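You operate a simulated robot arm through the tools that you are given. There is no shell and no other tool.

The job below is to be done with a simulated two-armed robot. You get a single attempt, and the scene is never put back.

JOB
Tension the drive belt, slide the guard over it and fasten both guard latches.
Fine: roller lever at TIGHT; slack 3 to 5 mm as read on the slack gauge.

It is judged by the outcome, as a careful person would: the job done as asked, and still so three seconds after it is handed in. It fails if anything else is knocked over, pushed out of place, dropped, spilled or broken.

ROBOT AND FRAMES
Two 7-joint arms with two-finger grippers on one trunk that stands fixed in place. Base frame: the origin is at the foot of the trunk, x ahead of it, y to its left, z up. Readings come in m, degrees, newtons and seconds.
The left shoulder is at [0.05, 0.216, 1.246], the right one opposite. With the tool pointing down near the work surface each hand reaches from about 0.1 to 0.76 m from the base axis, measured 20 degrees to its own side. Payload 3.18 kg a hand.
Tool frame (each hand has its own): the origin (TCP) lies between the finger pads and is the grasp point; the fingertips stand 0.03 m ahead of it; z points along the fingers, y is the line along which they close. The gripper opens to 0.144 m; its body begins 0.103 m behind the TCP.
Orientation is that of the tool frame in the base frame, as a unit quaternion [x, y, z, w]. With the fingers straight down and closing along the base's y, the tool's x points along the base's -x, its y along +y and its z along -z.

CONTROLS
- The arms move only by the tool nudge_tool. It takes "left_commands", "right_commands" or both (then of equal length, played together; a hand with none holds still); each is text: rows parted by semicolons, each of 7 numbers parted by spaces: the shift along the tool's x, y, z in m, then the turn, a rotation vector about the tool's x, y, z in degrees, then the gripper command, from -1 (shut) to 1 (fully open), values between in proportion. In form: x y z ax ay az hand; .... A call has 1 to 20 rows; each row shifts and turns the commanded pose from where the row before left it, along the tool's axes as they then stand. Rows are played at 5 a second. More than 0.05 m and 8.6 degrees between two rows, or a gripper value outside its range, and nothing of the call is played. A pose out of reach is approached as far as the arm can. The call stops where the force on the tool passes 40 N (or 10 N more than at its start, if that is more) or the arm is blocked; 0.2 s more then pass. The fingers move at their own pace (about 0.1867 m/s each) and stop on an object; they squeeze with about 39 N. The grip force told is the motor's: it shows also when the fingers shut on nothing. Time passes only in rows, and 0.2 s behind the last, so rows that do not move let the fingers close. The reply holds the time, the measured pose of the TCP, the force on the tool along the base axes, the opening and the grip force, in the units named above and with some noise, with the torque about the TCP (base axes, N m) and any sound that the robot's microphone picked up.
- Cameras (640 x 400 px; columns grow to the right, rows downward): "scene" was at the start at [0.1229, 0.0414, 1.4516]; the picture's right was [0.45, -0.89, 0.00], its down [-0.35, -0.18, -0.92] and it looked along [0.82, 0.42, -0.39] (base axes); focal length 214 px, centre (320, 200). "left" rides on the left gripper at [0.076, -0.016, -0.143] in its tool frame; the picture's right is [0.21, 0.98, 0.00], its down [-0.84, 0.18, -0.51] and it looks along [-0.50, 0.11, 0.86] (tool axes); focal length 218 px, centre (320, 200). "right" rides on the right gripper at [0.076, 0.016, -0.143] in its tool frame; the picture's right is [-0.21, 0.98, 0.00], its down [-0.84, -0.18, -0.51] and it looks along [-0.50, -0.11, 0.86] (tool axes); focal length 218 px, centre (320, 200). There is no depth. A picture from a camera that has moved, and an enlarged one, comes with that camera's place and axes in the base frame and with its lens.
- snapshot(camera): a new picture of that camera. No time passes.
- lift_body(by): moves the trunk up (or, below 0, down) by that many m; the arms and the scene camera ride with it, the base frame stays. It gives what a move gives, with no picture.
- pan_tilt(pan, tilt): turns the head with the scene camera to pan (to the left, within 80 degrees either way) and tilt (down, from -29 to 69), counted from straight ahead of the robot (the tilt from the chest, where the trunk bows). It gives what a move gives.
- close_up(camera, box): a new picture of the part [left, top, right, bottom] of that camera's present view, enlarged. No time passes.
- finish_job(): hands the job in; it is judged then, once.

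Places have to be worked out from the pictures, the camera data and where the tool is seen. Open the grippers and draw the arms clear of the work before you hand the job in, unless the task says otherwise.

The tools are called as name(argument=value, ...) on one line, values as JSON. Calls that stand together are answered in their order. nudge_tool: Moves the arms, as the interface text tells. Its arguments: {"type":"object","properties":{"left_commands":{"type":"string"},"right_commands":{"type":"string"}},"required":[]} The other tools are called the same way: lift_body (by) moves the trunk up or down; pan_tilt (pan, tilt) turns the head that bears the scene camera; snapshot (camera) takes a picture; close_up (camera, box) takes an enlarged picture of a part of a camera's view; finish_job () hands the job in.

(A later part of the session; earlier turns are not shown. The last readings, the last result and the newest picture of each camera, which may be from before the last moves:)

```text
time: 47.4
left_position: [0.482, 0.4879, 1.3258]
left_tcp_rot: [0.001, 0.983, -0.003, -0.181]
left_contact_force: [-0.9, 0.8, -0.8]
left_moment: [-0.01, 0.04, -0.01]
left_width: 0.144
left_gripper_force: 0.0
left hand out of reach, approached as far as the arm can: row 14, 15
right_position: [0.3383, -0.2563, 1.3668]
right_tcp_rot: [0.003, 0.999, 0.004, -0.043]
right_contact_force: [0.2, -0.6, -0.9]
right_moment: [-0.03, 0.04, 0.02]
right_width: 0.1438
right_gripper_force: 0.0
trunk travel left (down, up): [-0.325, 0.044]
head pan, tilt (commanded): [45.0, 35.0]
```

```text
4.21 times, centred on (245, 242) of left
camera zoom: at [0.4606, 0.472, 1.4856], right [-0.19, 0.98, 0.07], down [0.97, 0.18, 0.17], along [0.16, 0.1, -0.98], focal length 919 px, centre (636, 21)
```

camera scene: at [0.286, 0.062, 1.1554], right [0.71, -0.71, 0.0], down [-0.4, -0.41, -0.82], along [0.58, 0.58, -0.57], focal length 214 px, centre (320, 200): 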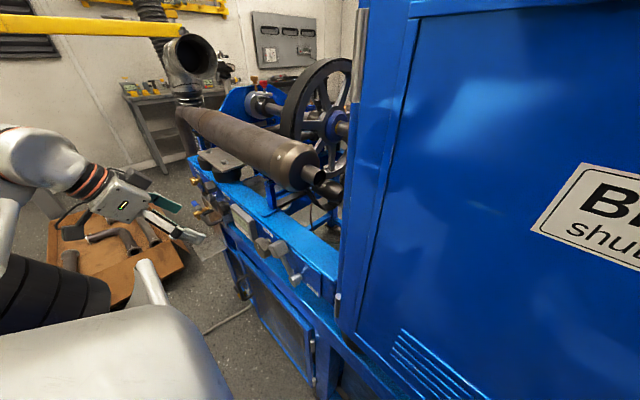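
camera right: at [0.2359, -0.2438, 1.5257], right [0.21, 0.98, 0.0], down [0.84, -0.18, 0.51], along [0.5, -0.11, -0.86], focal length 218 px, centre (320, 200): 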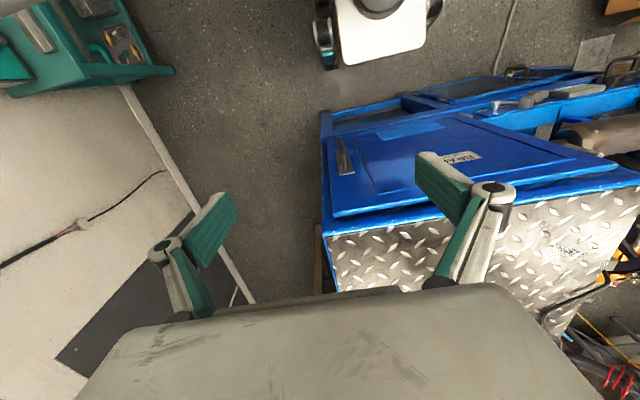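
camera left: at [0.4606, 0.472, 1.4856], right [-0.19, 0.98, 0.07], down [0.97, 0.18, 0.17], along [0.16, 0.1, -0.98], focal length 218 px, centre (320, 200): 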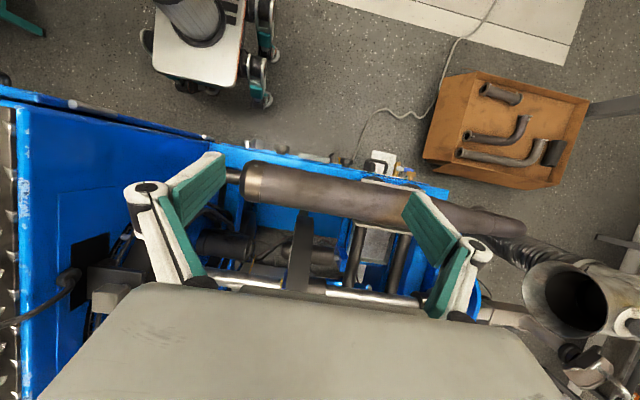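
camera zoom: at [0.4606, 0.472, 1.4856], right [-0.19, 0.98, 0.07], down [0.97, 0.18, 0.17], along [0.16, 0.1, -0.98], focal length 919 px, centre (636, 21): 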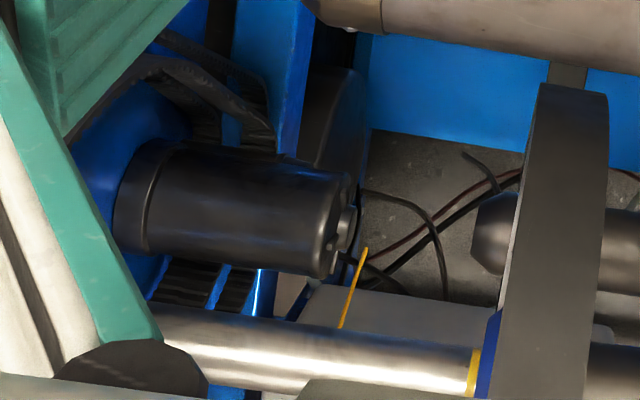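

The steel box is a drip-tray drawer running on guides under the silencer mounts. I tilt the hand back to level for a view of the part of the frame behind the wheel, where a pale rounded piece on a blue plate shows.

nudge_tool(left_commands="0 0.03 0 0 -7 0 1; 0 0.03 0 0 -7 0 1; 0 0.03 0 0 -7 0 1; 0 0.02 0 0 0 0 1; -0.02 0.01 0 0 0 0 1")

snapshot(camera="left")

close_up(camera="left", box=[200, 170, 420, 300])

close_up(camera="left", box=[280, 200, 380, 290])

```text
time: 48.6
left_position: [0.5012, 0.6086, 1.3248]
left_tcp_rot: [0.0, 1.0, -0.002, -0.001]
left_contact_force: [0.2, 0.7, 0.1]
left_moment: [-0.03, 0.05, 0.02]
left_width: 0.1443
left_gripper_force: 0.0
right_position: [0.3383, -0.2548, 1.366]
right_tcp_rot: [0.003, 0.999, 0.005, -0.042]
right_contact_force: [0.5, 0.6, -0.5]
right_moment: [0.02, 0.02, 0.01]
right_width: 0.1438
right_gripper_force: 0.2
trunk travel left (down, up): [-0.325, 0.044]
head pan, tilt (commanded): [45.0, 35.0]
```

```text
taken
camera left: at [0.4242, 0.5919, 1.4675], right [-0.21, 0.98, 0.0], down [0.84, 0.18, 0.51], along [0.49, 0.1, -0.86], focal length 218 px, centre (320, 200)
```

left: 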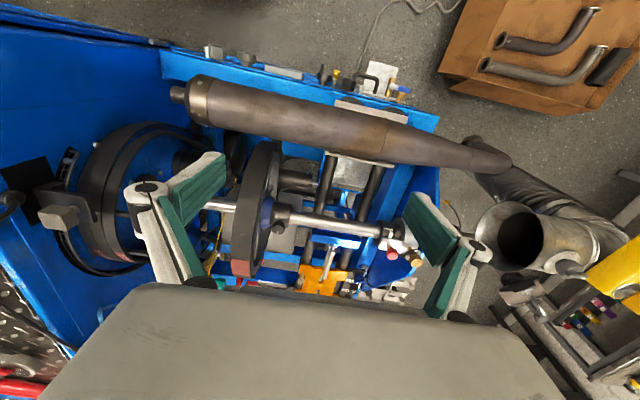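

```text
2.91 times, centred on (310, 235) of left
camera zoom: at [0.4242, 0.5919, 1.4675], right [-0.21, 0.98, 0.0], down [0.84, 0.18, 0.51], along [0.49, 0.1, -0.86], focal length 635 px, centre (349, 98)
```

zoom: 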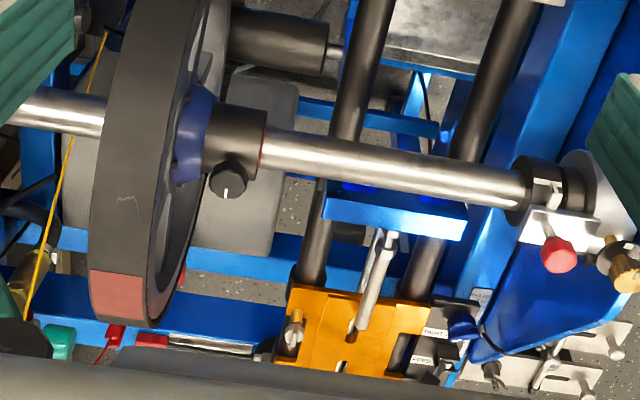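

```text
4.44 times, centred on (330, 245) of left
camera zoom: at [0.4242, 0.5919, 1.4675], right [-0.21, 0.98, 0.0], down [0.84, 0.18, 0.51], along [0.49, 0.1, -0.86], focal length 970 px, centre (276, 0)
```

zoom: 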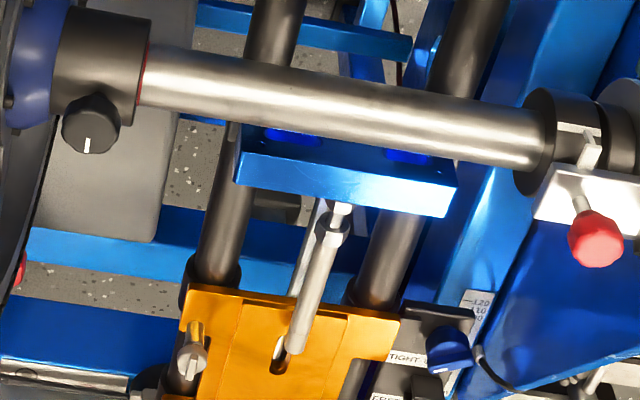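

No guard behind the wheel either. I retract the left hand and bring the right hand down in front of the bench, yawed toward +y, to look behind the panel from the cabinet side at low height.

nudge_tool(left_commands="0.04 0.01 0 0 0 0 1; 0.04 0.01 0 0 0 0 1; 0.04 0.01 0 0 0 0 1; 0.04 0.01 0 0 0 0 1; 0.04 0.01 0 0 0 0 1; 0.03 0.01 0 0 0 0 1; 0 0 0 0 0 0 1; 0 0 0 0 0 0 1; 0 0 0 0 0 0 1; 0 0 0 0 0 0 1; 0 0 0 0 0 0 1; 0 0 0 0 0 0 1; 0 0 0 0 0 0 1; 0 0 0 0 0 0 1; 0 0 0 0 0 0 1", right_commands="0 0 0 0 0 0 1; 0 0 0 0 0 0 1; 0 0 0 0 0 0 1; 0 0 0 0 0 0 1; 0.01 0.04 0 0 0 0 1; 0.01 0.04 0 0 0 0 1; 0.01 0.04 0 0 0 0 1; 0 0.04 0 0 0 0 1; 0 0.04 0 0 0 0 1; 0 0.04 0 0 0 0 1; 0 0.04 0 0 0 0 1; 0 0.04 0 0 0 0 1; 0 0.04 0 0 0 0 1; 0 0 0.04 0 0 -7 1; 0 0 0.04 0 0 -7 1")

snapshot(camera="right")

```text
time: 51.8
left_position: [0.2703, 0.6699, 1.3243]
left_tcp_rot: [0.0, 1.0, -0.002, -0.002]
left_contact_force: [0.5, 0.8, -0.4]
left_moment: [-0.02, -0.03, 0.01]
left_width: 0.144
left_gripper_force: 0.0
right_position: [0.2993, 0.1084, 1.2939]
right_tcp_rot: [-0.12, 0.992, 0.009, -0.042]
right_contact_force: [1.1, 0.5, -0.3]
right_moment: [-0.01, 0.0, 0.02]
right_width: 0.144
right_gripper_force: 0.1
trunk travel left (down, up): [-0.325, 0.044]
head pan, tilt (commanded): [45.0, 35.0]
```

```text
taken
camera right: at [0.2347, 0.1038, 1.4418], right [-0.03, 1.0, 0.01], down [0.9, 0.02, 0.43], along [0.43, 0.02, -0.9], focal length 218 px, centre (320, 200)
```

right: 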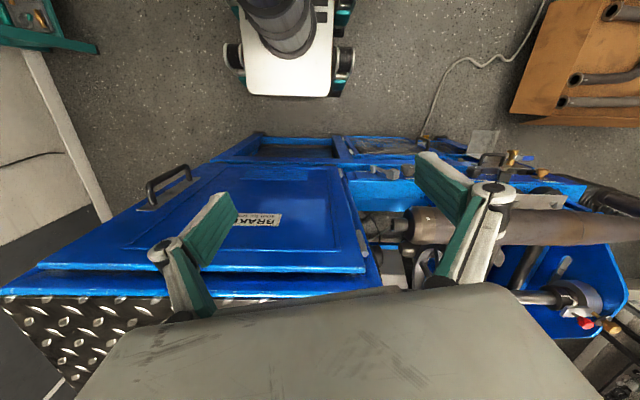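

nudge_tool(right_commands="0 0 0.04 0 0 -7 1; 0 0 0.04 0 0 -7 1; 0 0 0.04 0 0 -7 1; 0 0 0.04 0 0 -7 1; 0 0 0.04 0 0 -7 1; 0 0 0.03 0 -7 0 1; 0 0 0.02 0 -7 0 1; 0 0 0.02 0 -7 0 1")

snapshot(camera="right")

snapshot(camera="scene")

```text
time: 53.6
left_position: [0.2706, 0.6687, 1.3255]
left_tcp_rot: [0.0, 1.0, -0.002, -0.001]
left_contact_force: [0.9, -0.5, -0.1]
left_moment: [-0.01, 0.0, -0.05]
left_width: 0.1439
left_gripper_force: 0.1
right_position: [0.2845, 0.1135, 1.0258]
right_tcp_rot: [-0.4, 0.902, 0.098, 0.131]
right_contact_force: [0.1, 0.8, -1.1]
right_moment: [0.0, 0.02, 0.0]
right_width: 0.1439
right_gripper_force: 0.1
trunk travel left (down, up): [-0.325, 0.044]
head pan, tilt (commanded): [45.0, 35.0]
```

```text
taken
camera right: at [0.2016, 0.03, 1.1376], right [-0.6, 0.79, 0.13], down [0.6, 0.33, 0.73], along [0.54, 0.52, -0.67], focal length 218 px, centre (320, 200)
```

right: 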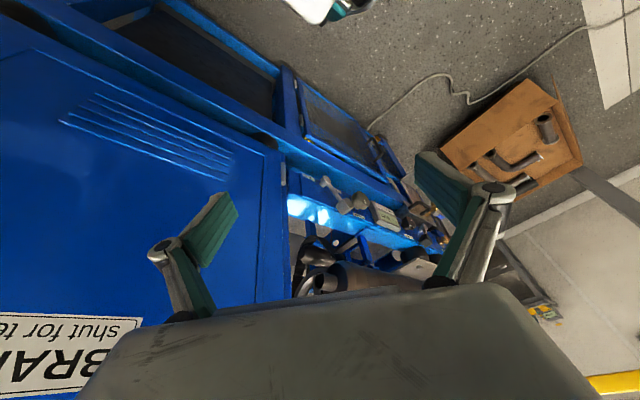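

```text
taken
camera scene: at [0.1023, 0.0616, 1.4325], right [0.71, -0.71, 0.0], down [-0.41, -0.41, -0.82], along [0.58, 0.58, -0.57], focal length 214 px, centre (320, 200)
```

scene: 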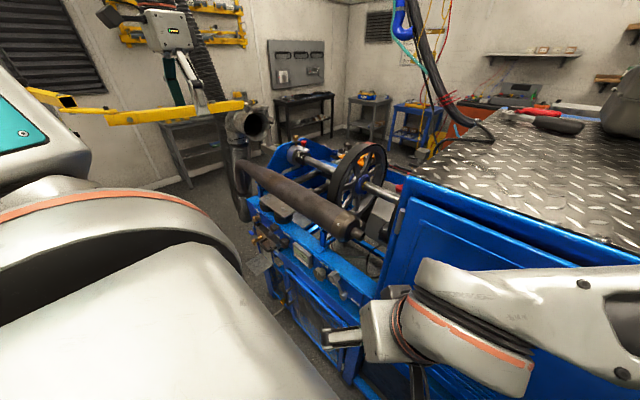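

nudge_tool(right_commands="-0.0162 0.0253 0.0285 0 0 0 1; -0.0162 0.0253 0.0285 0 0 0 1; -0.0162 0.0253 0.0285 0 0 0 1; -0.0162 0.0253 0.0285 0 0 0 1; -0.0162 0.0253 0.0285 0 0 0 1; 0 0 0 0 -7 0 1; 0 0 0 0 -7 0 1")

snapshot(camera="right")

close_up(camera="right", box=[180, 130, 440, 300])

```text
time: 54.5
left_position: [0.2702, 0.6698, 1.3248]
left_tcp_rot: [0.0, 1.0, -0.003, -0.001]
left_contact_force: [0.4, 0.3, -0.7]
left_moment: [-0.03, -0.02, -0.02]
left_width: 0.1443
left_gripper_force: 0.1
right_position: [0.3632, 0.2059, 1.0287]
right_tcp_rot: [-0.31, 0.926, 0.142, 0.163]
right_contact_force: [-0.7, -0.8, 0.6]
right_moment: [-0.04, -0.02, 0.01]
right_width: 0.1441
right_gripper_force: 0.1
trunk travel left (down, up): [-0.325, 0.044]
head pan, tilt (commanded): [45.0, 35.0]
stopped in row 4 (right hand): the arm was blocked; the commanded pose is now the measured one
```

```text
taken
camera right: at [0.2648, 0.1262, 1.1301], right [-0.45, 0.86, 0.24], down [0.64, 0.12, 0.76], along [0.63, 0.49, -0.6], focal length 218 px, centre (320, 200)
```

right: 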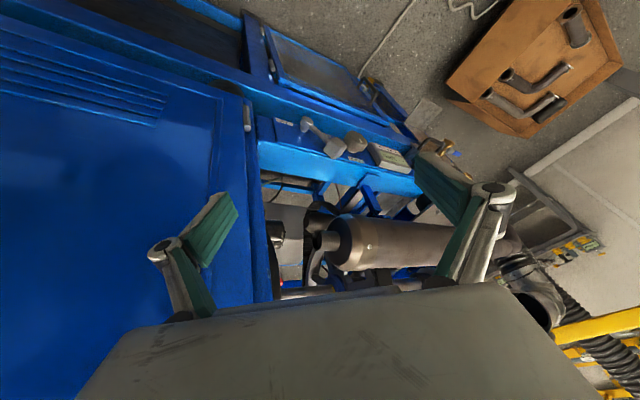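

```text
2.35 times, centred on (310, 215) of right
camera zoom: at [0.2648, 0.1262, 1.1301], right [-0.45, 0.86, 0.24], down [0.64, 0.12, 0.76], along [0.63, 0.49, -0.6], focal length 514 px, centre (344, 165)
```

zoom: 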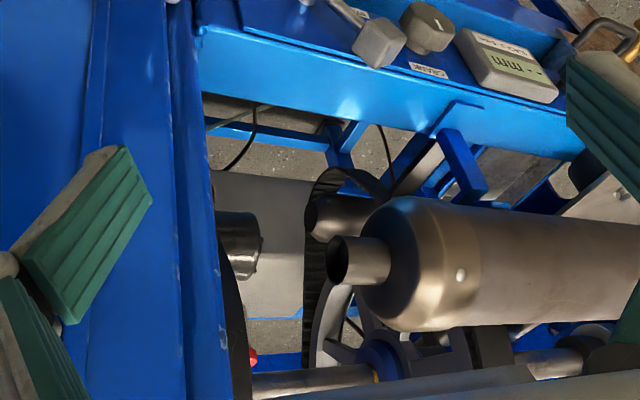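

The right arm reported being blocked, though the force reads near zero. I check with the head camera whether it is touching anything before moving further.

snapshot(camera="scene")

pan_tilt(pan=10, tilt=55)

snapshot(camera="scene")

snapshot(camera="left")

```text
taken
camera scene: at [0.1026, 0.0628, 1.4323], right [0.71, -0.71, 0.0], down [-0.41, -0.41, -0.82], along [0.58, 0.58, -0.57], focal length 214 px, centre (320, 200)
```

scene: 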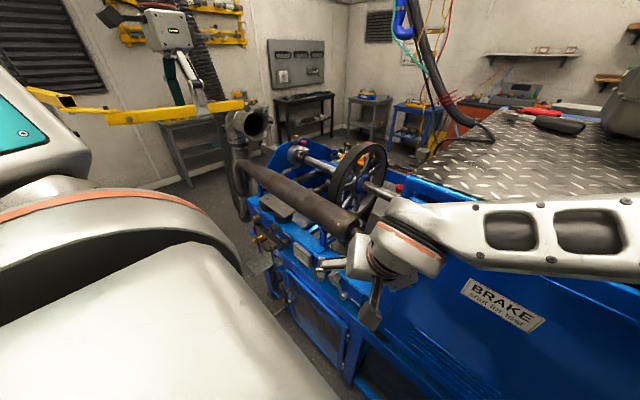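

```text
time: 55.5
left_position: [0.2708, 0.668, 1.3267]
left_tcp_rot: [0.0, 1.0, -0.002, 0.0]
left_contact_force: [0.0, 0.1, 0.4]
left_moment: [0.02, 0.01, -0.03]
left_width: 0.1437
left_gripper_force: 0.1
right_position: [0.3621, 0.2051, 1.0288]
right_tcp_rot: [-0.311, 0.925, 0.142, 0.164]
right_contact_force: [-1.4, 0.2, 0.5]
right_moment: [0.01, 0.01, 0.01]
right_width: 0.1438
right_gripper_force: 0.1
trunk travel left (down, up): [-0.325, 0.044]
head pan, tilt (commanded): [10.0, 55.0]
```

```text
taken
camera scene: at [0.1111, 0.0121, 1.4042], right [0.17, -0.98, 0.0], down [-0.81, -0.14, -0.57], along [0.57, 0.1, -0.82], focal length 214 px, centre (320, 200)
```

scene: 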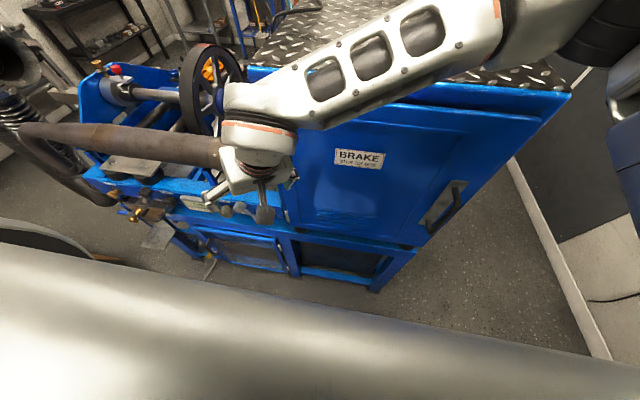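

```text
taken
camera left: at [0.1925, 0.6517, 1.4686], right [-0.21, 0.98, 0.0], down [0.84, 0.18, 0.51], along [0.49, 0.1, -0.86], focal length 218 px, centre (320, 200)
```

left: 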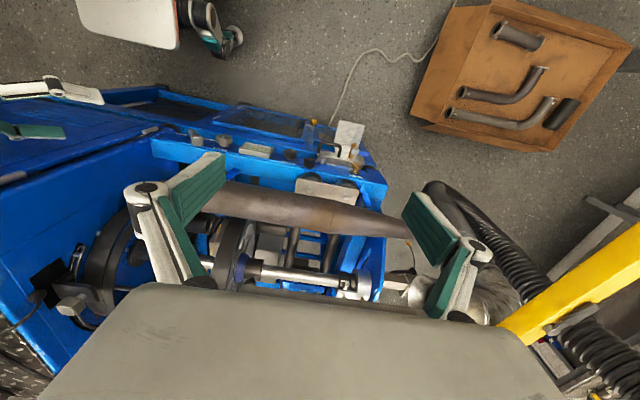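

The right forearm is lying against the cabinet's top front edge, so that is what blocked it. Before lifting it off, I take the close view it offers behind the panel.

close_up(camera="right", box=[260, 140, 380, 230])

close_up(camera="right", box=[260, 210, 440, 300])

close_up(camera="right", box=[340, 100, 470, 200])

nudge_tool(right_commands="-0.0157 0.0064 -0.0362 0 0 0 1; -0.0157 0.0064 -0.0362 0 0 0 1; -0.0157 0.0064 -0.0362 0 0 0 1; 0.02 -0.03 -0.015 0 0 0 1; 0.02 -0.03 -0.015 0 0 0 1; -0.0157 0.0064 -0.0362 0 0 0 1; -0.0157 0.0064 -0.0362 0 0 0 1; -0.0157 0.0064 -0.0362 0 0 0 1")

```text
4.44 times, centred on (320, 185) of right
camera zoom: at [0.2649, 0.1254, 1.1305], right [-0.45, 0.86, 0.24], down [0.64, 0.12, 0.76], along [0.63, 0.49, -0.6], focal length 970 px, centre (320, 267)
```

zoom: 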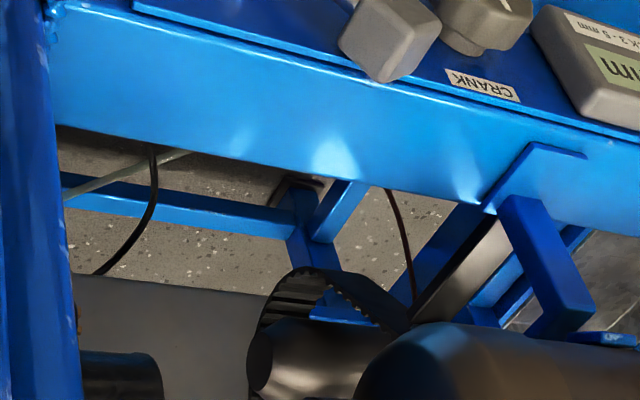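

```text
3.56 times, centred on (350, 255) of right
camera zoom: at [0.2649, 0.1254, 1.1305], right [-0.45, 0.86, 0.24], down [0.64, 0.12, 0.76], along [0.63, 0.49, -0.6], focal length 776 px, centre (213, 4)
```

zoom: 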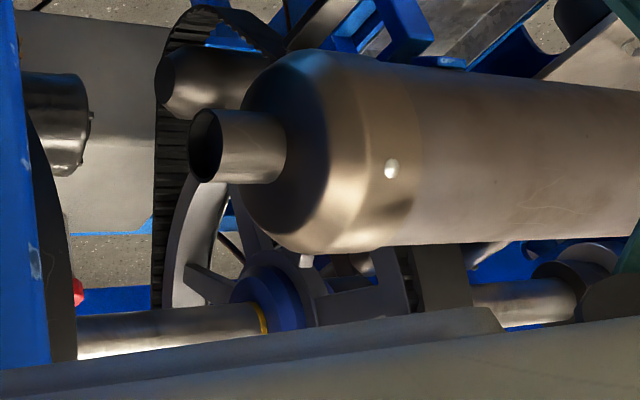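

```text
4.00 times, centred on (405, 150) of right
camera zoom: at [0.2649, 0.1254, 1.1305], right [-0.45, 0.86, 0.24], down [0.64, 0.12, 0.76], along [0.63, 0.49, -0.6], focal length 873 px, centre (-20, 400)
```

zoom: 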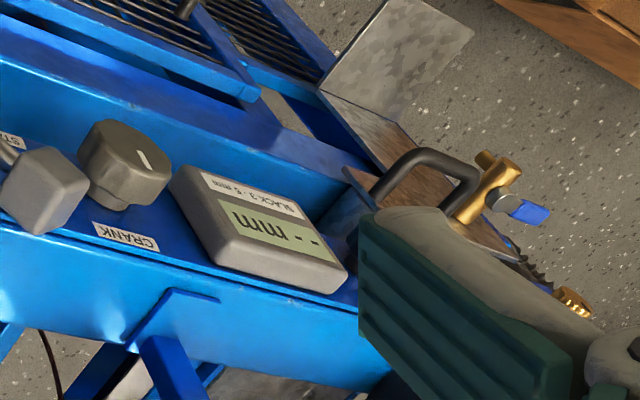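

```text
time: 57.3
left_position: [0.269, 0.6689, 1.326]
left_tcp_rot: [0.0, 1.0, -0.001, -0.001]
left_contact_force: [-0.3, -0.1, 0.2]
left_moment: [-0.04, -0.03, 0.0]
left_width: 0.144
left_gripper_force: 0.1
right_position: [0.3598, 0.1316, 1.2671]
right_tcp_rot: [-0.314, 0.925, 0.14, 0.163]
right_contact_force: [-0.4, -0.7, 0.2]
right_moment: [0.02, -0.02, -0.03]
right_width: 0.1439
right_gripper_force: 0.1
trunk travel left (down, up): [-0.325, 0.044]
head pan, tilt (commanded): [10.0, 55.0]
```

Still no guard behind the panel. The outer (+y) end of the machine hasn't been seen yet; I zoom the left camera there and at the bench's left end.

close_up(camera="left", box=[320, 160, 480, 300])

close_up(camera="left", box=[290, 110, 400, 190])

close_up(camera="left", box=[200, 180, 400, 300])

```text
2.86 times, centred on (400, 230) of left
camera zoom: at [0.1919, 0.6523, 1.4684], right [-0.21, 0.98, 0.0], down [0.84, 0.18, 0.51], along [0.5, 0.1, -0.86], focal length 624 px, centre (91, 114)
```

zoom: 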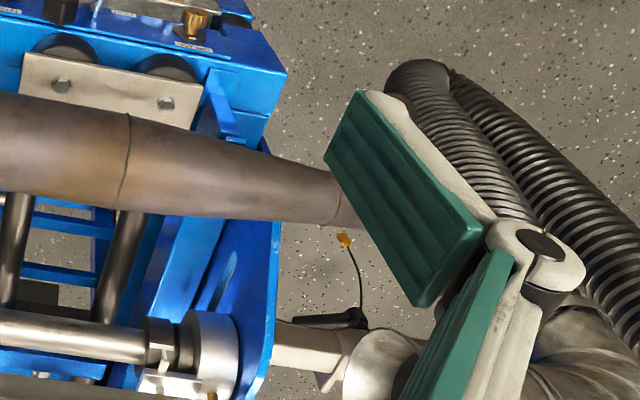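

```text
5.00 times, centred on (345, 150) of left
camera zoom: at [0.1919, 0.6523, 1.4684], right [-0.21, 0.98, 0.0], down [0.84, 0.18, 0.51], along [0.5, 0.1, -0.86], focal length 1091 px, centre (195, 450)
```

zoom: 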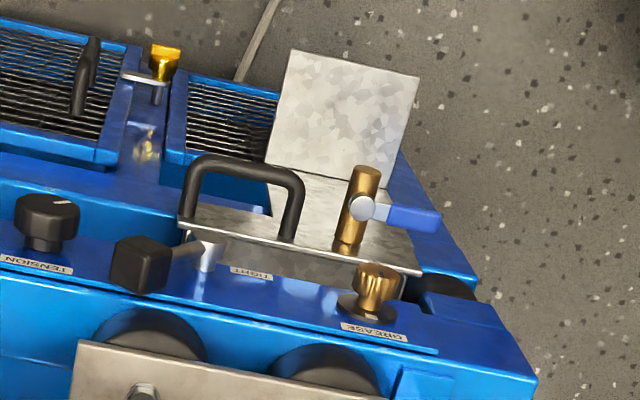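

```text
3.20 times, centred on (300, 240) of left
camera zoom: at [0.1919, 0.6523, 1.4684], right [-0.21, 0.98, 0.0], down [0.84, 0.18, 0.51], along [0.5, 0.1, -0.86], focal length 698 px, centre (384, 72)
```

zoom: 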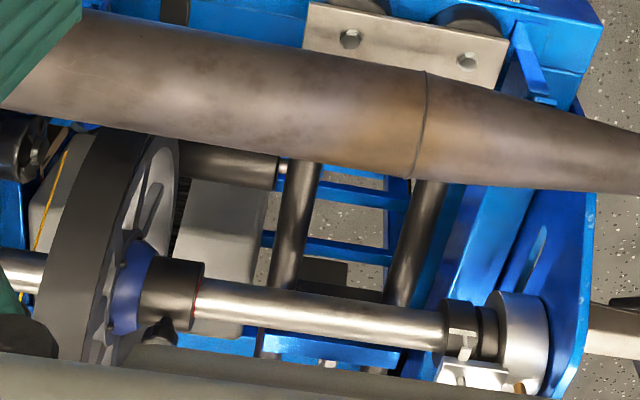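

I look closely at the lower mesh panel's edges and pins from the left camera, to settle whether it is hinged or slides.

close_up(camera="left", box=[90, 70, 230, 150])

close_up(camera="left", box=[200, 90, 330, 160])

pan_tilt(pan=30, tilt=50)

close_up(camera="scene", box=[225, 210, 345, 310])

close_up(camera="scene", box=[300, 250, 480, 360])

```text
4.57 times, centred on (160, 110) of left
camera zoom: at [0.1919, 0.6523, 1.4684], right [-0.21, 0.98, 0.0], down [0.84, 0.18, 0.51], along [0.5, 0.1, -0.86], focal length 998 px, centre (1051, 611)
```

zoom: 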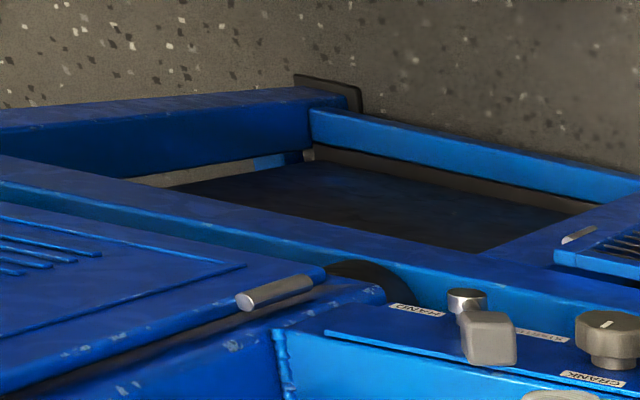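

```text
4.92 times, centred on (265, 125) of left
camera zoom: at [0.1919, 0.6523, 1.4684], right [-0.21, 0.98, 0.0], down [0.84, 0.18, 0.51], along [0.5, 0.1, -0.86], focal length 1074 px, centre (591, 569)
```

zoom: 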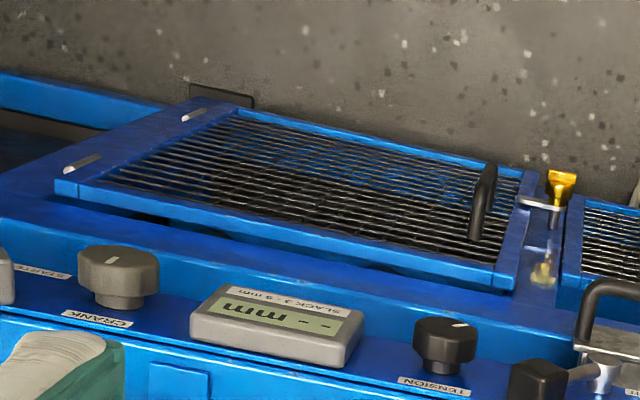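

```text
time: 58.1
left_position: [0.2697, 0.6692, 1.3264]
left_tcp_rot: [0.001, 1.0, -0.001, -0.001]
left_contact_force: [0.3, -0.8, -0.2]
left_moment: [0.01, -0.03, 0.02]
left_width: 0.1442
left_gripper_force: 0.1
right_position: [0.3611, 0.1319, 1.267]
right_tcp_rot: [-0.314, 0.925, 0.14, 0.164]
right_contact_force: [-0.8, 0.4, -0.4]
right_moment: [0.02, -0.01, 0.02]
right_width: 0.1439
right_gripper_force: 0.1
trunk travel left (down, up): [-0.325, 0.044]
head pan, tilt (commanded): [30.0, 50.0]
```

```text
4.00 times, centred on (285, 260) of scene
camera zoom: at [0.1067, 0.0381, 1.4107], right [0.5, -0.87, 0.0], down [-0.66, -0.38, -0.64], along [0.56, 0.32, -0.77], focal length 858 px, centre (460, -40)
```

zoom: 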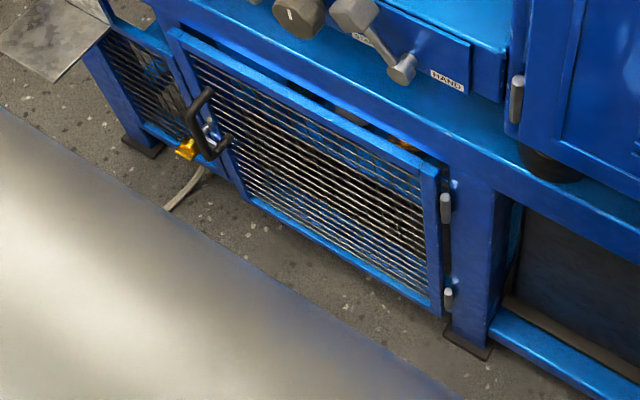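

```text
3.56 times, centred on (390, 305) of scene
camera zoom: at [0.1067, 0.0381, 1.4107], right [0.5, -0.87, 0.0], down [-0.66, -0.38, -0.64], along [0.56, 0.32, -0.77], focal length 763 px, centre (71, -173)
```

zoom: 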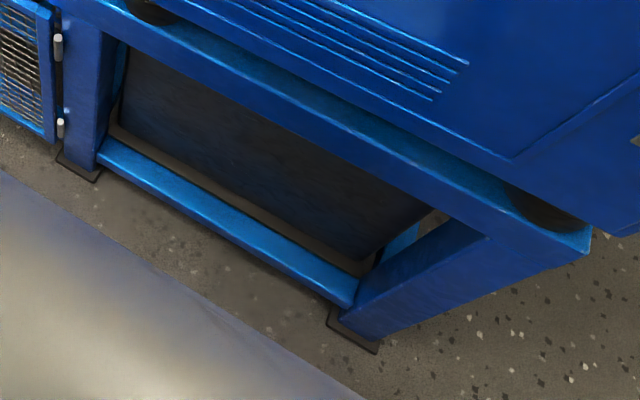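

The mesh is a hinged locker door with a single gold catch, so not the guard. I swing the left hand out to the far left, yawed to look back along the bench, to see under the silencer from that end.

nudge_tool(left_commands="0.01 0.04 0.01 0 0 0 1; 0.01 0.04 0.02 0 0 0 1; 0.01 0.04 0.02 0 0 0 1; 0.01 0.04 0.02 0 0 0 1; 0 0 0.03 0 0 8 1; 0 0 0.03 0 0 8 1; 0 0 0.03 0 0 8 1; 0 0 0.03 0 0 8 1; 0 0 0.03 0 0 8 1; 0 0 0.03 0 0 8 1; 0 0 0.02 0 -6 0 1; 0 0 0 0 -6 0 1; 0 0 0 0 -6 0 1; 0 0 0 0 -6 0 1")

snapshot(camera="left")

```text
time: 61.1
left_position: [0.2304, 0.8287, 1.0544]
left_tcp_rot: [0.397, 0.894, -0.086, 0.191]
left_contact_force: [-0.1, 0.4, 0.2]
left_moment: [0.02, 0.01, 0.01]
left_width: 0.1436
left_gripper_force: 0.0
right_position: [0.3609, 0.1326, 1.2663]
right_tcp_rot: [-0.314, 0.925, 0.14, 0.163]
right_contact_force: [0.5, -0.1, 0.4]
right_moment: [0.01, -0.02, 0.01]
right_width: 0.144
right_gripper_force: 0.0
trunk travel left (down, up): [-0.325, 0.044]
head pan, tilt (commanded): [30.0, 50.0]
```

```text
taken
camera left: at [0.1308, 0.9113, 1.1542], right [0.6, 0.8, -0.09], down [0.51, -0.29, 0.81], along [0.62, -0.53, -0.58], focal length 218 px, centre (320, 200)
```

left: 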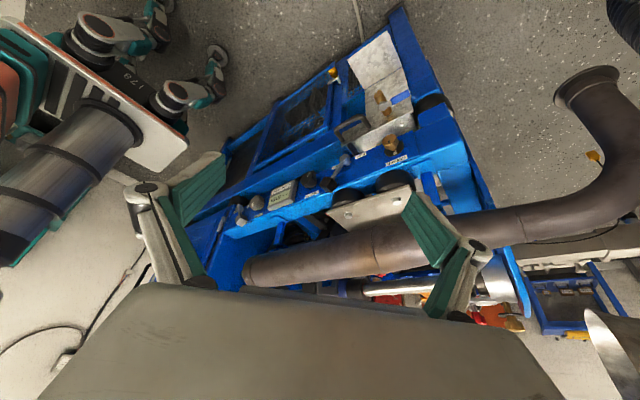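

close_up(camera="left", box=[330, 30, 470, 180])

close_up(camera="left", box=[210, 130, 410, 270])

close_up(camera="left", box=[400, 130, 540, 320])

close_up(camera="left", box=[220, 60, 370, 170])

```text
2.67 times, centred on (400, 105) of left
camera zoom: at [0.1308, 0.9113, 1.1542], right [0.6, 0.8, -0.09], down [0.51, -0.29, 0.81], along [0.62, -0.53, -0.58], focal length 582 px, centre (107, 453)
```

zoom: 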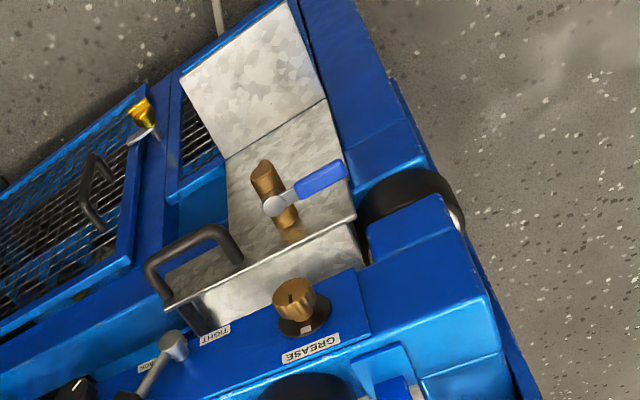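

```text
2.86 times, centred on (310, 200) of left
camera zoom: at [0.1308, 0.9113, 1.1542], right [0.6, 0.8, -0.09], down [0.51, -0.29, 0.81], along [0.62, -0.53, -0.58], focal length 624 px, centre (349, 200)
```

zoom: 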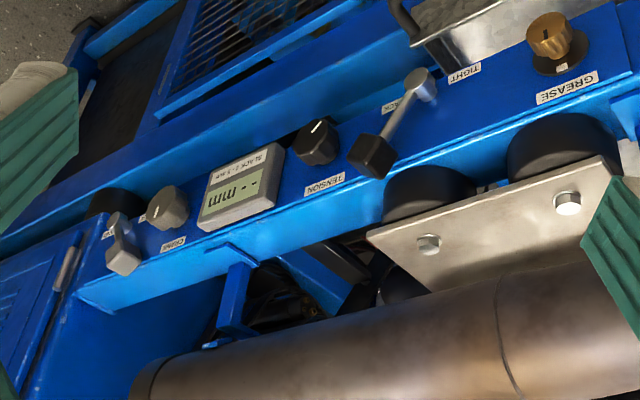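

```text
2.11 times, centred on (470, 225) of left
camera zoom: at [0.1308, 0.9113, 1.1542], right [0.6, 0.8, -0.09], down [0.51, -0.29, 0.81], along [0.62, -0.53, -0.58], focal length 460 px, centre (4, 147)
```

zoom: 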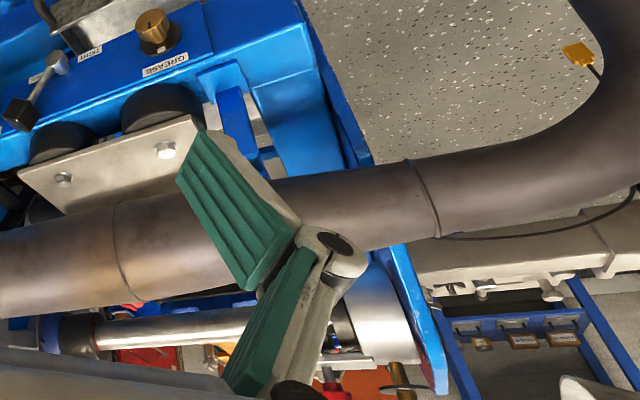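

```text
3.64 times, centred on (295, 115) of left
camera zoom: at [0.1308, 0.9113, 1.1542], right [0.6, 0.8, -0.09], down [0.51, -0.29, 0.81], along [0.62, -0.53, -0.58], focal length 794 px, centre (411, 509)
```

zoom: 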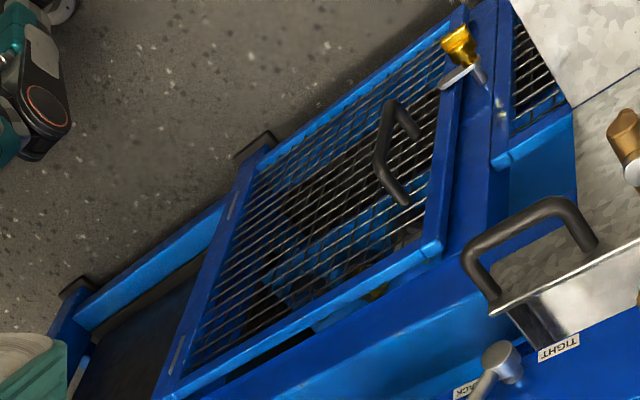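

close_up(camera="left", box=[400, 160, 464, 210])

close_up(camera="left", box=[270, 195, 350, 250])

close_up(camera="left", box=[330, 170, 400, 220])

```text
8.00 times, centred on (432, 185) of left
camera zoom: at [0.1308, 0.9113, 1.1542], right [0.6, 0.8, -0.09], down [0.51, -0.29, 0.81], along [0.62, -0.53, -0.58], focal length 1746 px, centre (-576, 320)
```

zoom: 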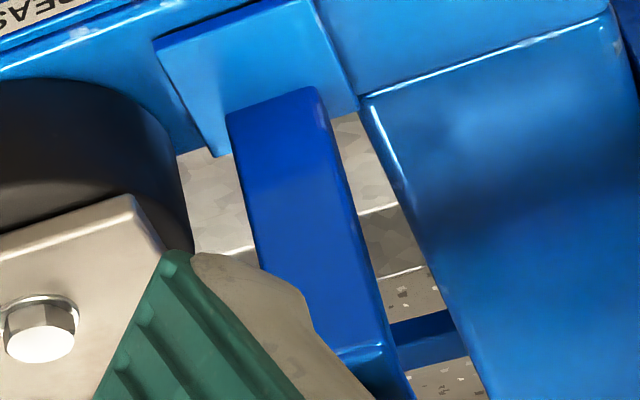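

```text
7.27 times, centred on (310, 222) of left
camera zoom: at [0.1308, 0.9113, 1.1542], right [0.6, 0.8, -0.09], down [0.51, -0.29, 0.81], along [0.62, -0.53, -0.58], focal length 1587 px, centre (393, 36)
```

zoom: 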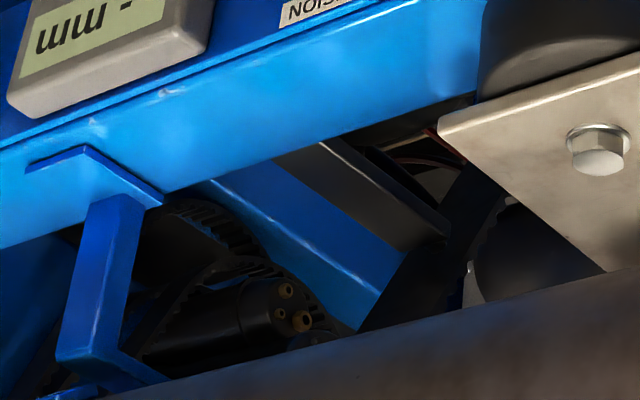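

```text
8.00 times, centred on (365, 195) of left
camera zoom: at [0.1308, 0.9113, 1.1542], right [0.6, 0.8, -0.09], down [0.51, -0.29, 0.81], along [0.62, -0.53, -0.58], focal length 1746 px, centre (-40, 240)
```

zoom: 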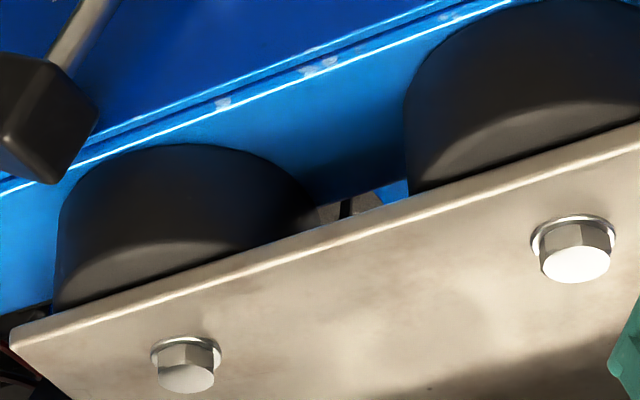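

The posts are silencer hangers. I check the view from the right hand's current height over the gap between cabinet and wheel, where a grey rounded box sits under the shaft.

snapshot(camera="right")

close_up(camera="right", box=[220, 170, 460, 310])

```text
taken
camera right: at [0.2636, 0.0519, 1.3689], right [-0.46, 0.86, 0.23], down [0.64, 0.13, 0.76], along [0.62, 0.5, -0.6], focal length 218 px, centre (320, 200)
```

right: 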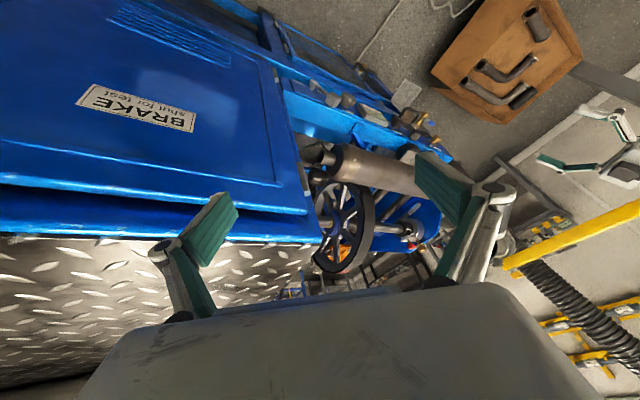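

```text
2.67 times, centred on (340, 240) of right
camera zoom: at [0.2636, 0.0519, 1.3689], right [-0.46, 0.86, 0.23], down [0.64, 0.13, 0.76], along [0.62, 0.5, -0.6], focal length 582 px, centre (267, 93)
```

zoom: 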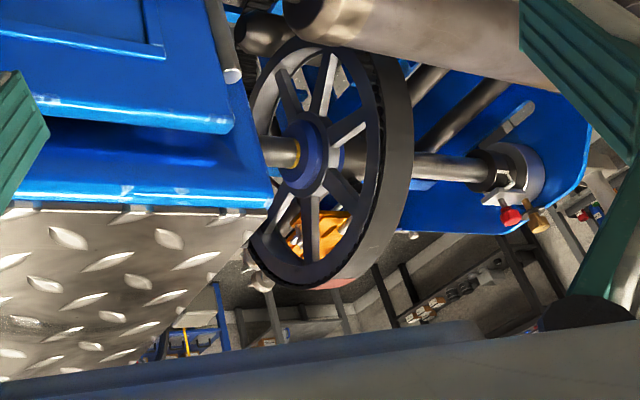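

I still see no guard. I'll go back to the low front viewpoint with the left hand (trunk slightly down), a bit further right, to inspect the belt, grey arm and blue channel under the silencer in detail.

nudge_tool(left_commands="0 0 0 0 6 0 1; 0 0 0 0 6 0 1; 0 0 0 0 6 0 1; 0 0 0 0 6 0 1; 0 0 0 0 0 -8 1; 0 0 0 0 0 -8 1; 0 0 0 0 0 -8 1; 0 0 0 0 0 -8 1; 0 0 0 0 0 -8 1; 0 0 0 0 0 -8 1; 0 -0.04 0 0 0 0 1; 0 -0.04 0 0 0 0 1; 0 -0.04 0 0 0 0 1; 0 -0.04 0 0 0 0 1; 0 -0.04 0 0 0 0 1; 0 -0.04 0 0 0 0 1; 0 -0.04 0 0 0 0 1; 0 -0.04 0 0 0 0 1", right_commands="0 0 -0.03 0 0 0 1; 0 0 -0.03 0 0 0 1; 0.02 -0.03 -0.015 0 0 0 1; 0.02 -0.03 -0.015 0 0 0 1; 0.02 -0.03 -0.015 0 0 0 1; 0.02 -0.03 -0.015 0 0 0 1; 0.02 -0.03 -0.015 0 0 0 1; 0.02 -0.03 -0.015 0 0 0 1; 0.02 -0.03 -0.015 0 0 0 1; 0.02 -0.03 -0.015 0 0 0 1; 0 0 0 0 0 0 1; 0 0 0 0 0 0 1; 0 0 0 0 0 0 1; 0 0 0 0 0 0 1; 0 0 0 0 0 0 1; 0 0 0 0 0 0 1; 0 0 0 0 0 0 1; 0 0 0 0 0 0 1")

lift_body(by=-0.15)

snapshot(camera="left")

```text
time: 64.9
left_position: [0.2292, 0.503, 1.0546]
left_tcp_rot: [0.0, 1.0, -0.001, -0.001]
left_contact_force: [-0.5, -0.6, 0.8]
left_moment: [0.02, -0.03, 0.0]
left_width: 0.1439
left_gripper_force: 0.1
right_position: [0.3529, -0.1745, 1.3297]
right_tcp_rot: [-0.313, 0.925, 0.14, 0.165]
right_contact_force: [0.2, 0.1, -0.2]
right_moment: [0.02, 0.05, -0.03]
right_width: 0.1443
right_gripper_force: 0.0
right hand out of reach, approached as far as the arm can: row 10
trunk travel left (down, up): [-0.325, 0.044]
head pan, tilt (commanded): [30.0, 50.0]
```

```text
time: 66.7
left_position: [0.2294, 0.5065, 0.8871]
left_tcp_rot: [0.0, 0.998, -0.001, -0.066]
left_contact_force: [0.0, -0.2, 0.2]
left_moment: [-0.01, -0.01, 0.01]
left_width: 0.144
left_gripper_force: 0.0
right_position: [0.3508, -0.1754, 1.1813]
right_tcp_rot: [-0.314, 0.924, 0.14, 0.164]
right_contact_force: [-0.5, -0.3, 0.6]
right_moment: [-0.02, -0.05, 0.01]
right_width: 0.1441
right_gripper_force: 0.0
trunk travel left (down, up): [-0.175, 0.194]
head pan, tilt (commanded): [30.0, 50.0]
```

```text
taken
camera left: at [0.1719, 0.4907, 1.0376], right [-0.21, 0.98, 0.02], down [0.9, 0.18, 0.39], along [0.38, 0.1, -0.92], focal length 218 px, centre (320, 200)
```

left: 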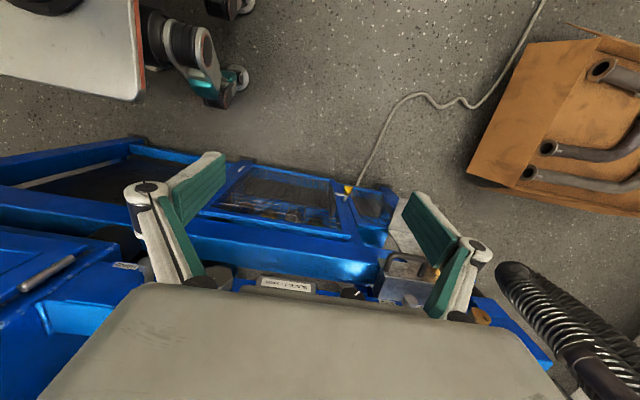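

nudge_tool(left_commands="-0.01 0 -0.01 0 -7 0 1; -0.01 0 -0.01 0 -7 0 1; -0.01 0 -0.01 0 -7 0 1; -0.01 0 -0.01 0 -7 0 1; -0.01 0 -0.01 0 -7 0 1; -0.01 0 -0.01 0 -7 0 1; -0.01 0 0 0 -7 0 1")

snapshot(camera="left")

close_up(camera="left", box=[210, 130, 420, 290])

```text
time: 68.3
left_position: [0.3048, 0.5552, 0.9727]
left_tcp_rot: [-0.001, 0.936, -0.003, 0.352]
left_contact_force: [-0.1, 0.1, 0.0]
left_moment: [-0.03, -0.04, -0.04]
left_width: 0.1439
left_gripper_force: 0.1
left hand out of reach, approached as far as the arm can: row 1, 2, 3, 4, 5, 6, 7
right_position: [0.3512, -0.1737, 1.1801]
right_tcp_rot: [-0.314, 0.925, 0.14, 0.163]
right_contact_force: [0.5, 0.1, 0.5]
right_moment: [-0.04, 0.0, 0.03]
right_width: 0.1439
right_gripper_force: 0.1
trunk travel left (down, up): [-0.175, 0.194]
head pan, tilt (commanded): [30.0, 50.0]
```

```text
taken
camera left: at [0.1522, 0.537, 1.0293], right [-0.16, 0.98, -0.14], down [0.3, 0.19, 0.94], along [0.94, 0.1, -0.32], focal length 218 px, centre (320, 200)
```

left: 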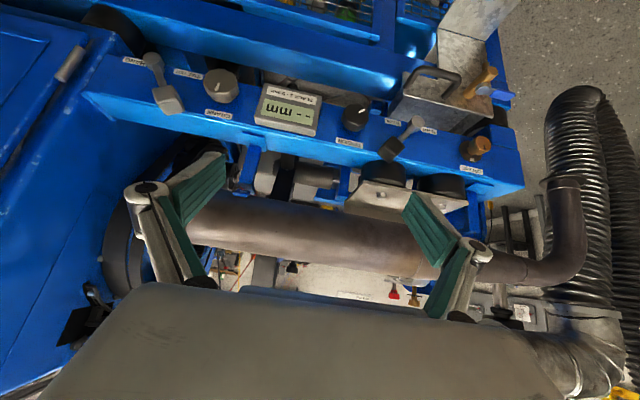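

```text
2.50 times, centred on (315, 210) of left
camera zoom: at [0.1522, 0.537, 1.0293], right [-0.16, 0.98, -0.14], down [0.3, 0.19, 0.94], along [0.94, 0.1, -0.32], focal length 546 px, centre (332, 175)
```

zoom: 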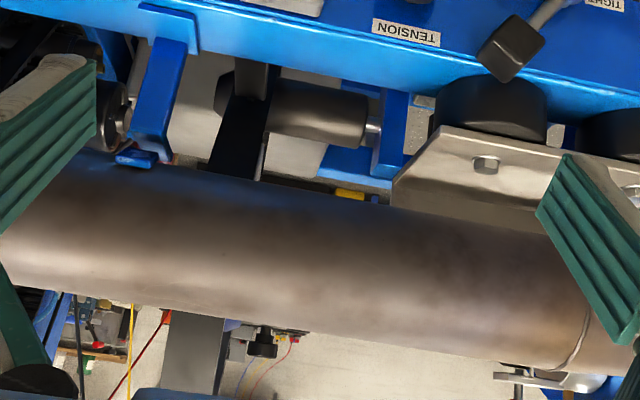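

close_up(camera="left", box=[215, 140, 305, 200])

close_up(camera="left", box=[290, 145, 380, 210])

close_up(camera="left", box=[130, 120, 240, 200])

close_up(camera="left", box=[430, 150, 530, 230])

```text
6.67 times, centred on (260, 170) of left
camera zoom: at [0.1522, 0.537, 1.0293], right [-0.16, 0.98, -0.14], down [0.3, 0.19, 0.94], along [0.94, 0.1, -0.32], focal length 1455 px, centre (720, 400)
```

zoom: 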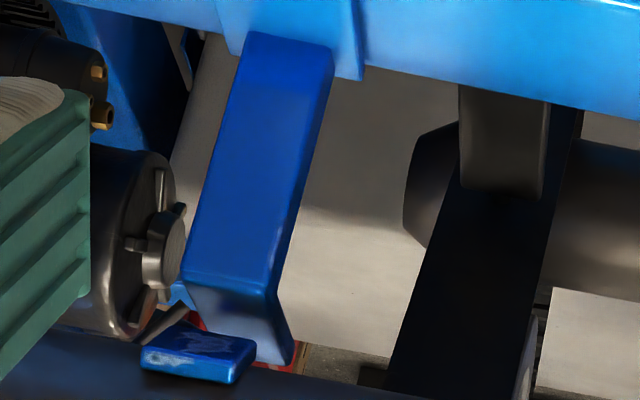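

```text
6.15 times, centred on (335, 178) of left
camera zoom: at [0.1522, 0.537, 1.0293], right [-0.16, 0.98, -0.14], down [0.3, 0.19, 0.94], along [0.94, 0.1, -0.32], focal length 1343 px, centre (228, 338)
```

zoom: 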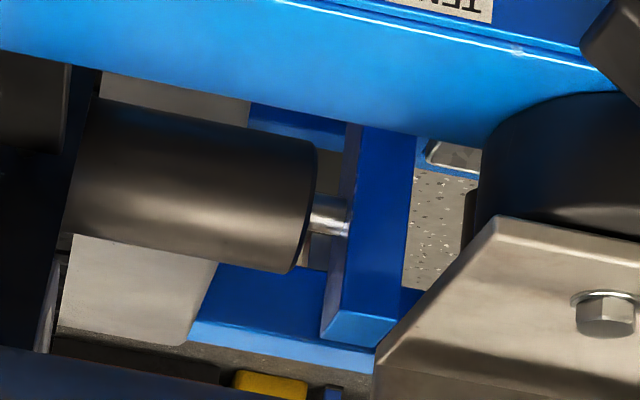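

```text
5.00 times, centred on (185, 160) of left
camera zoom: at [0.1522, 0.537, 1.0293], right [-0.16, 0.98, -0.14], down [0.3, 0.19, 0.94], along [0.94, 0.1, -0.32], focal length 1091 px, centre (995, 400)
```

zoom: 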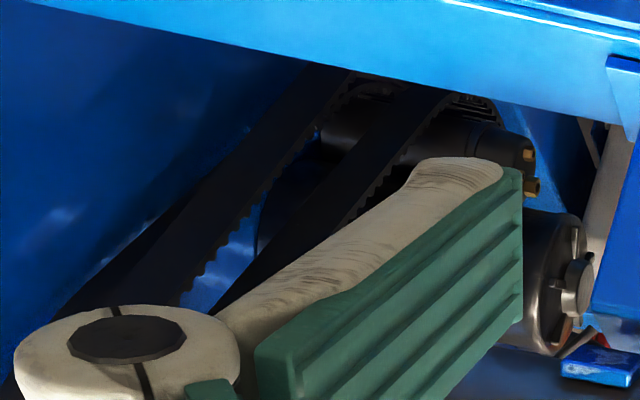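

```text
5.00 times, centred on (480, 190) of left
camera zoom: at [0.1522, 0.537, 1.0293], right [-0.16, 0.98, -0.14], down [0.3, 0.19, 0.94], along [0.94, 0.1, -0.32], focal length 1091 px, centre (-480, 250)
```

zoom: 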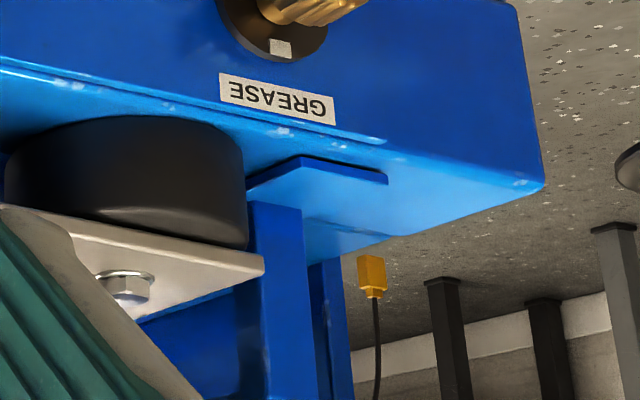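

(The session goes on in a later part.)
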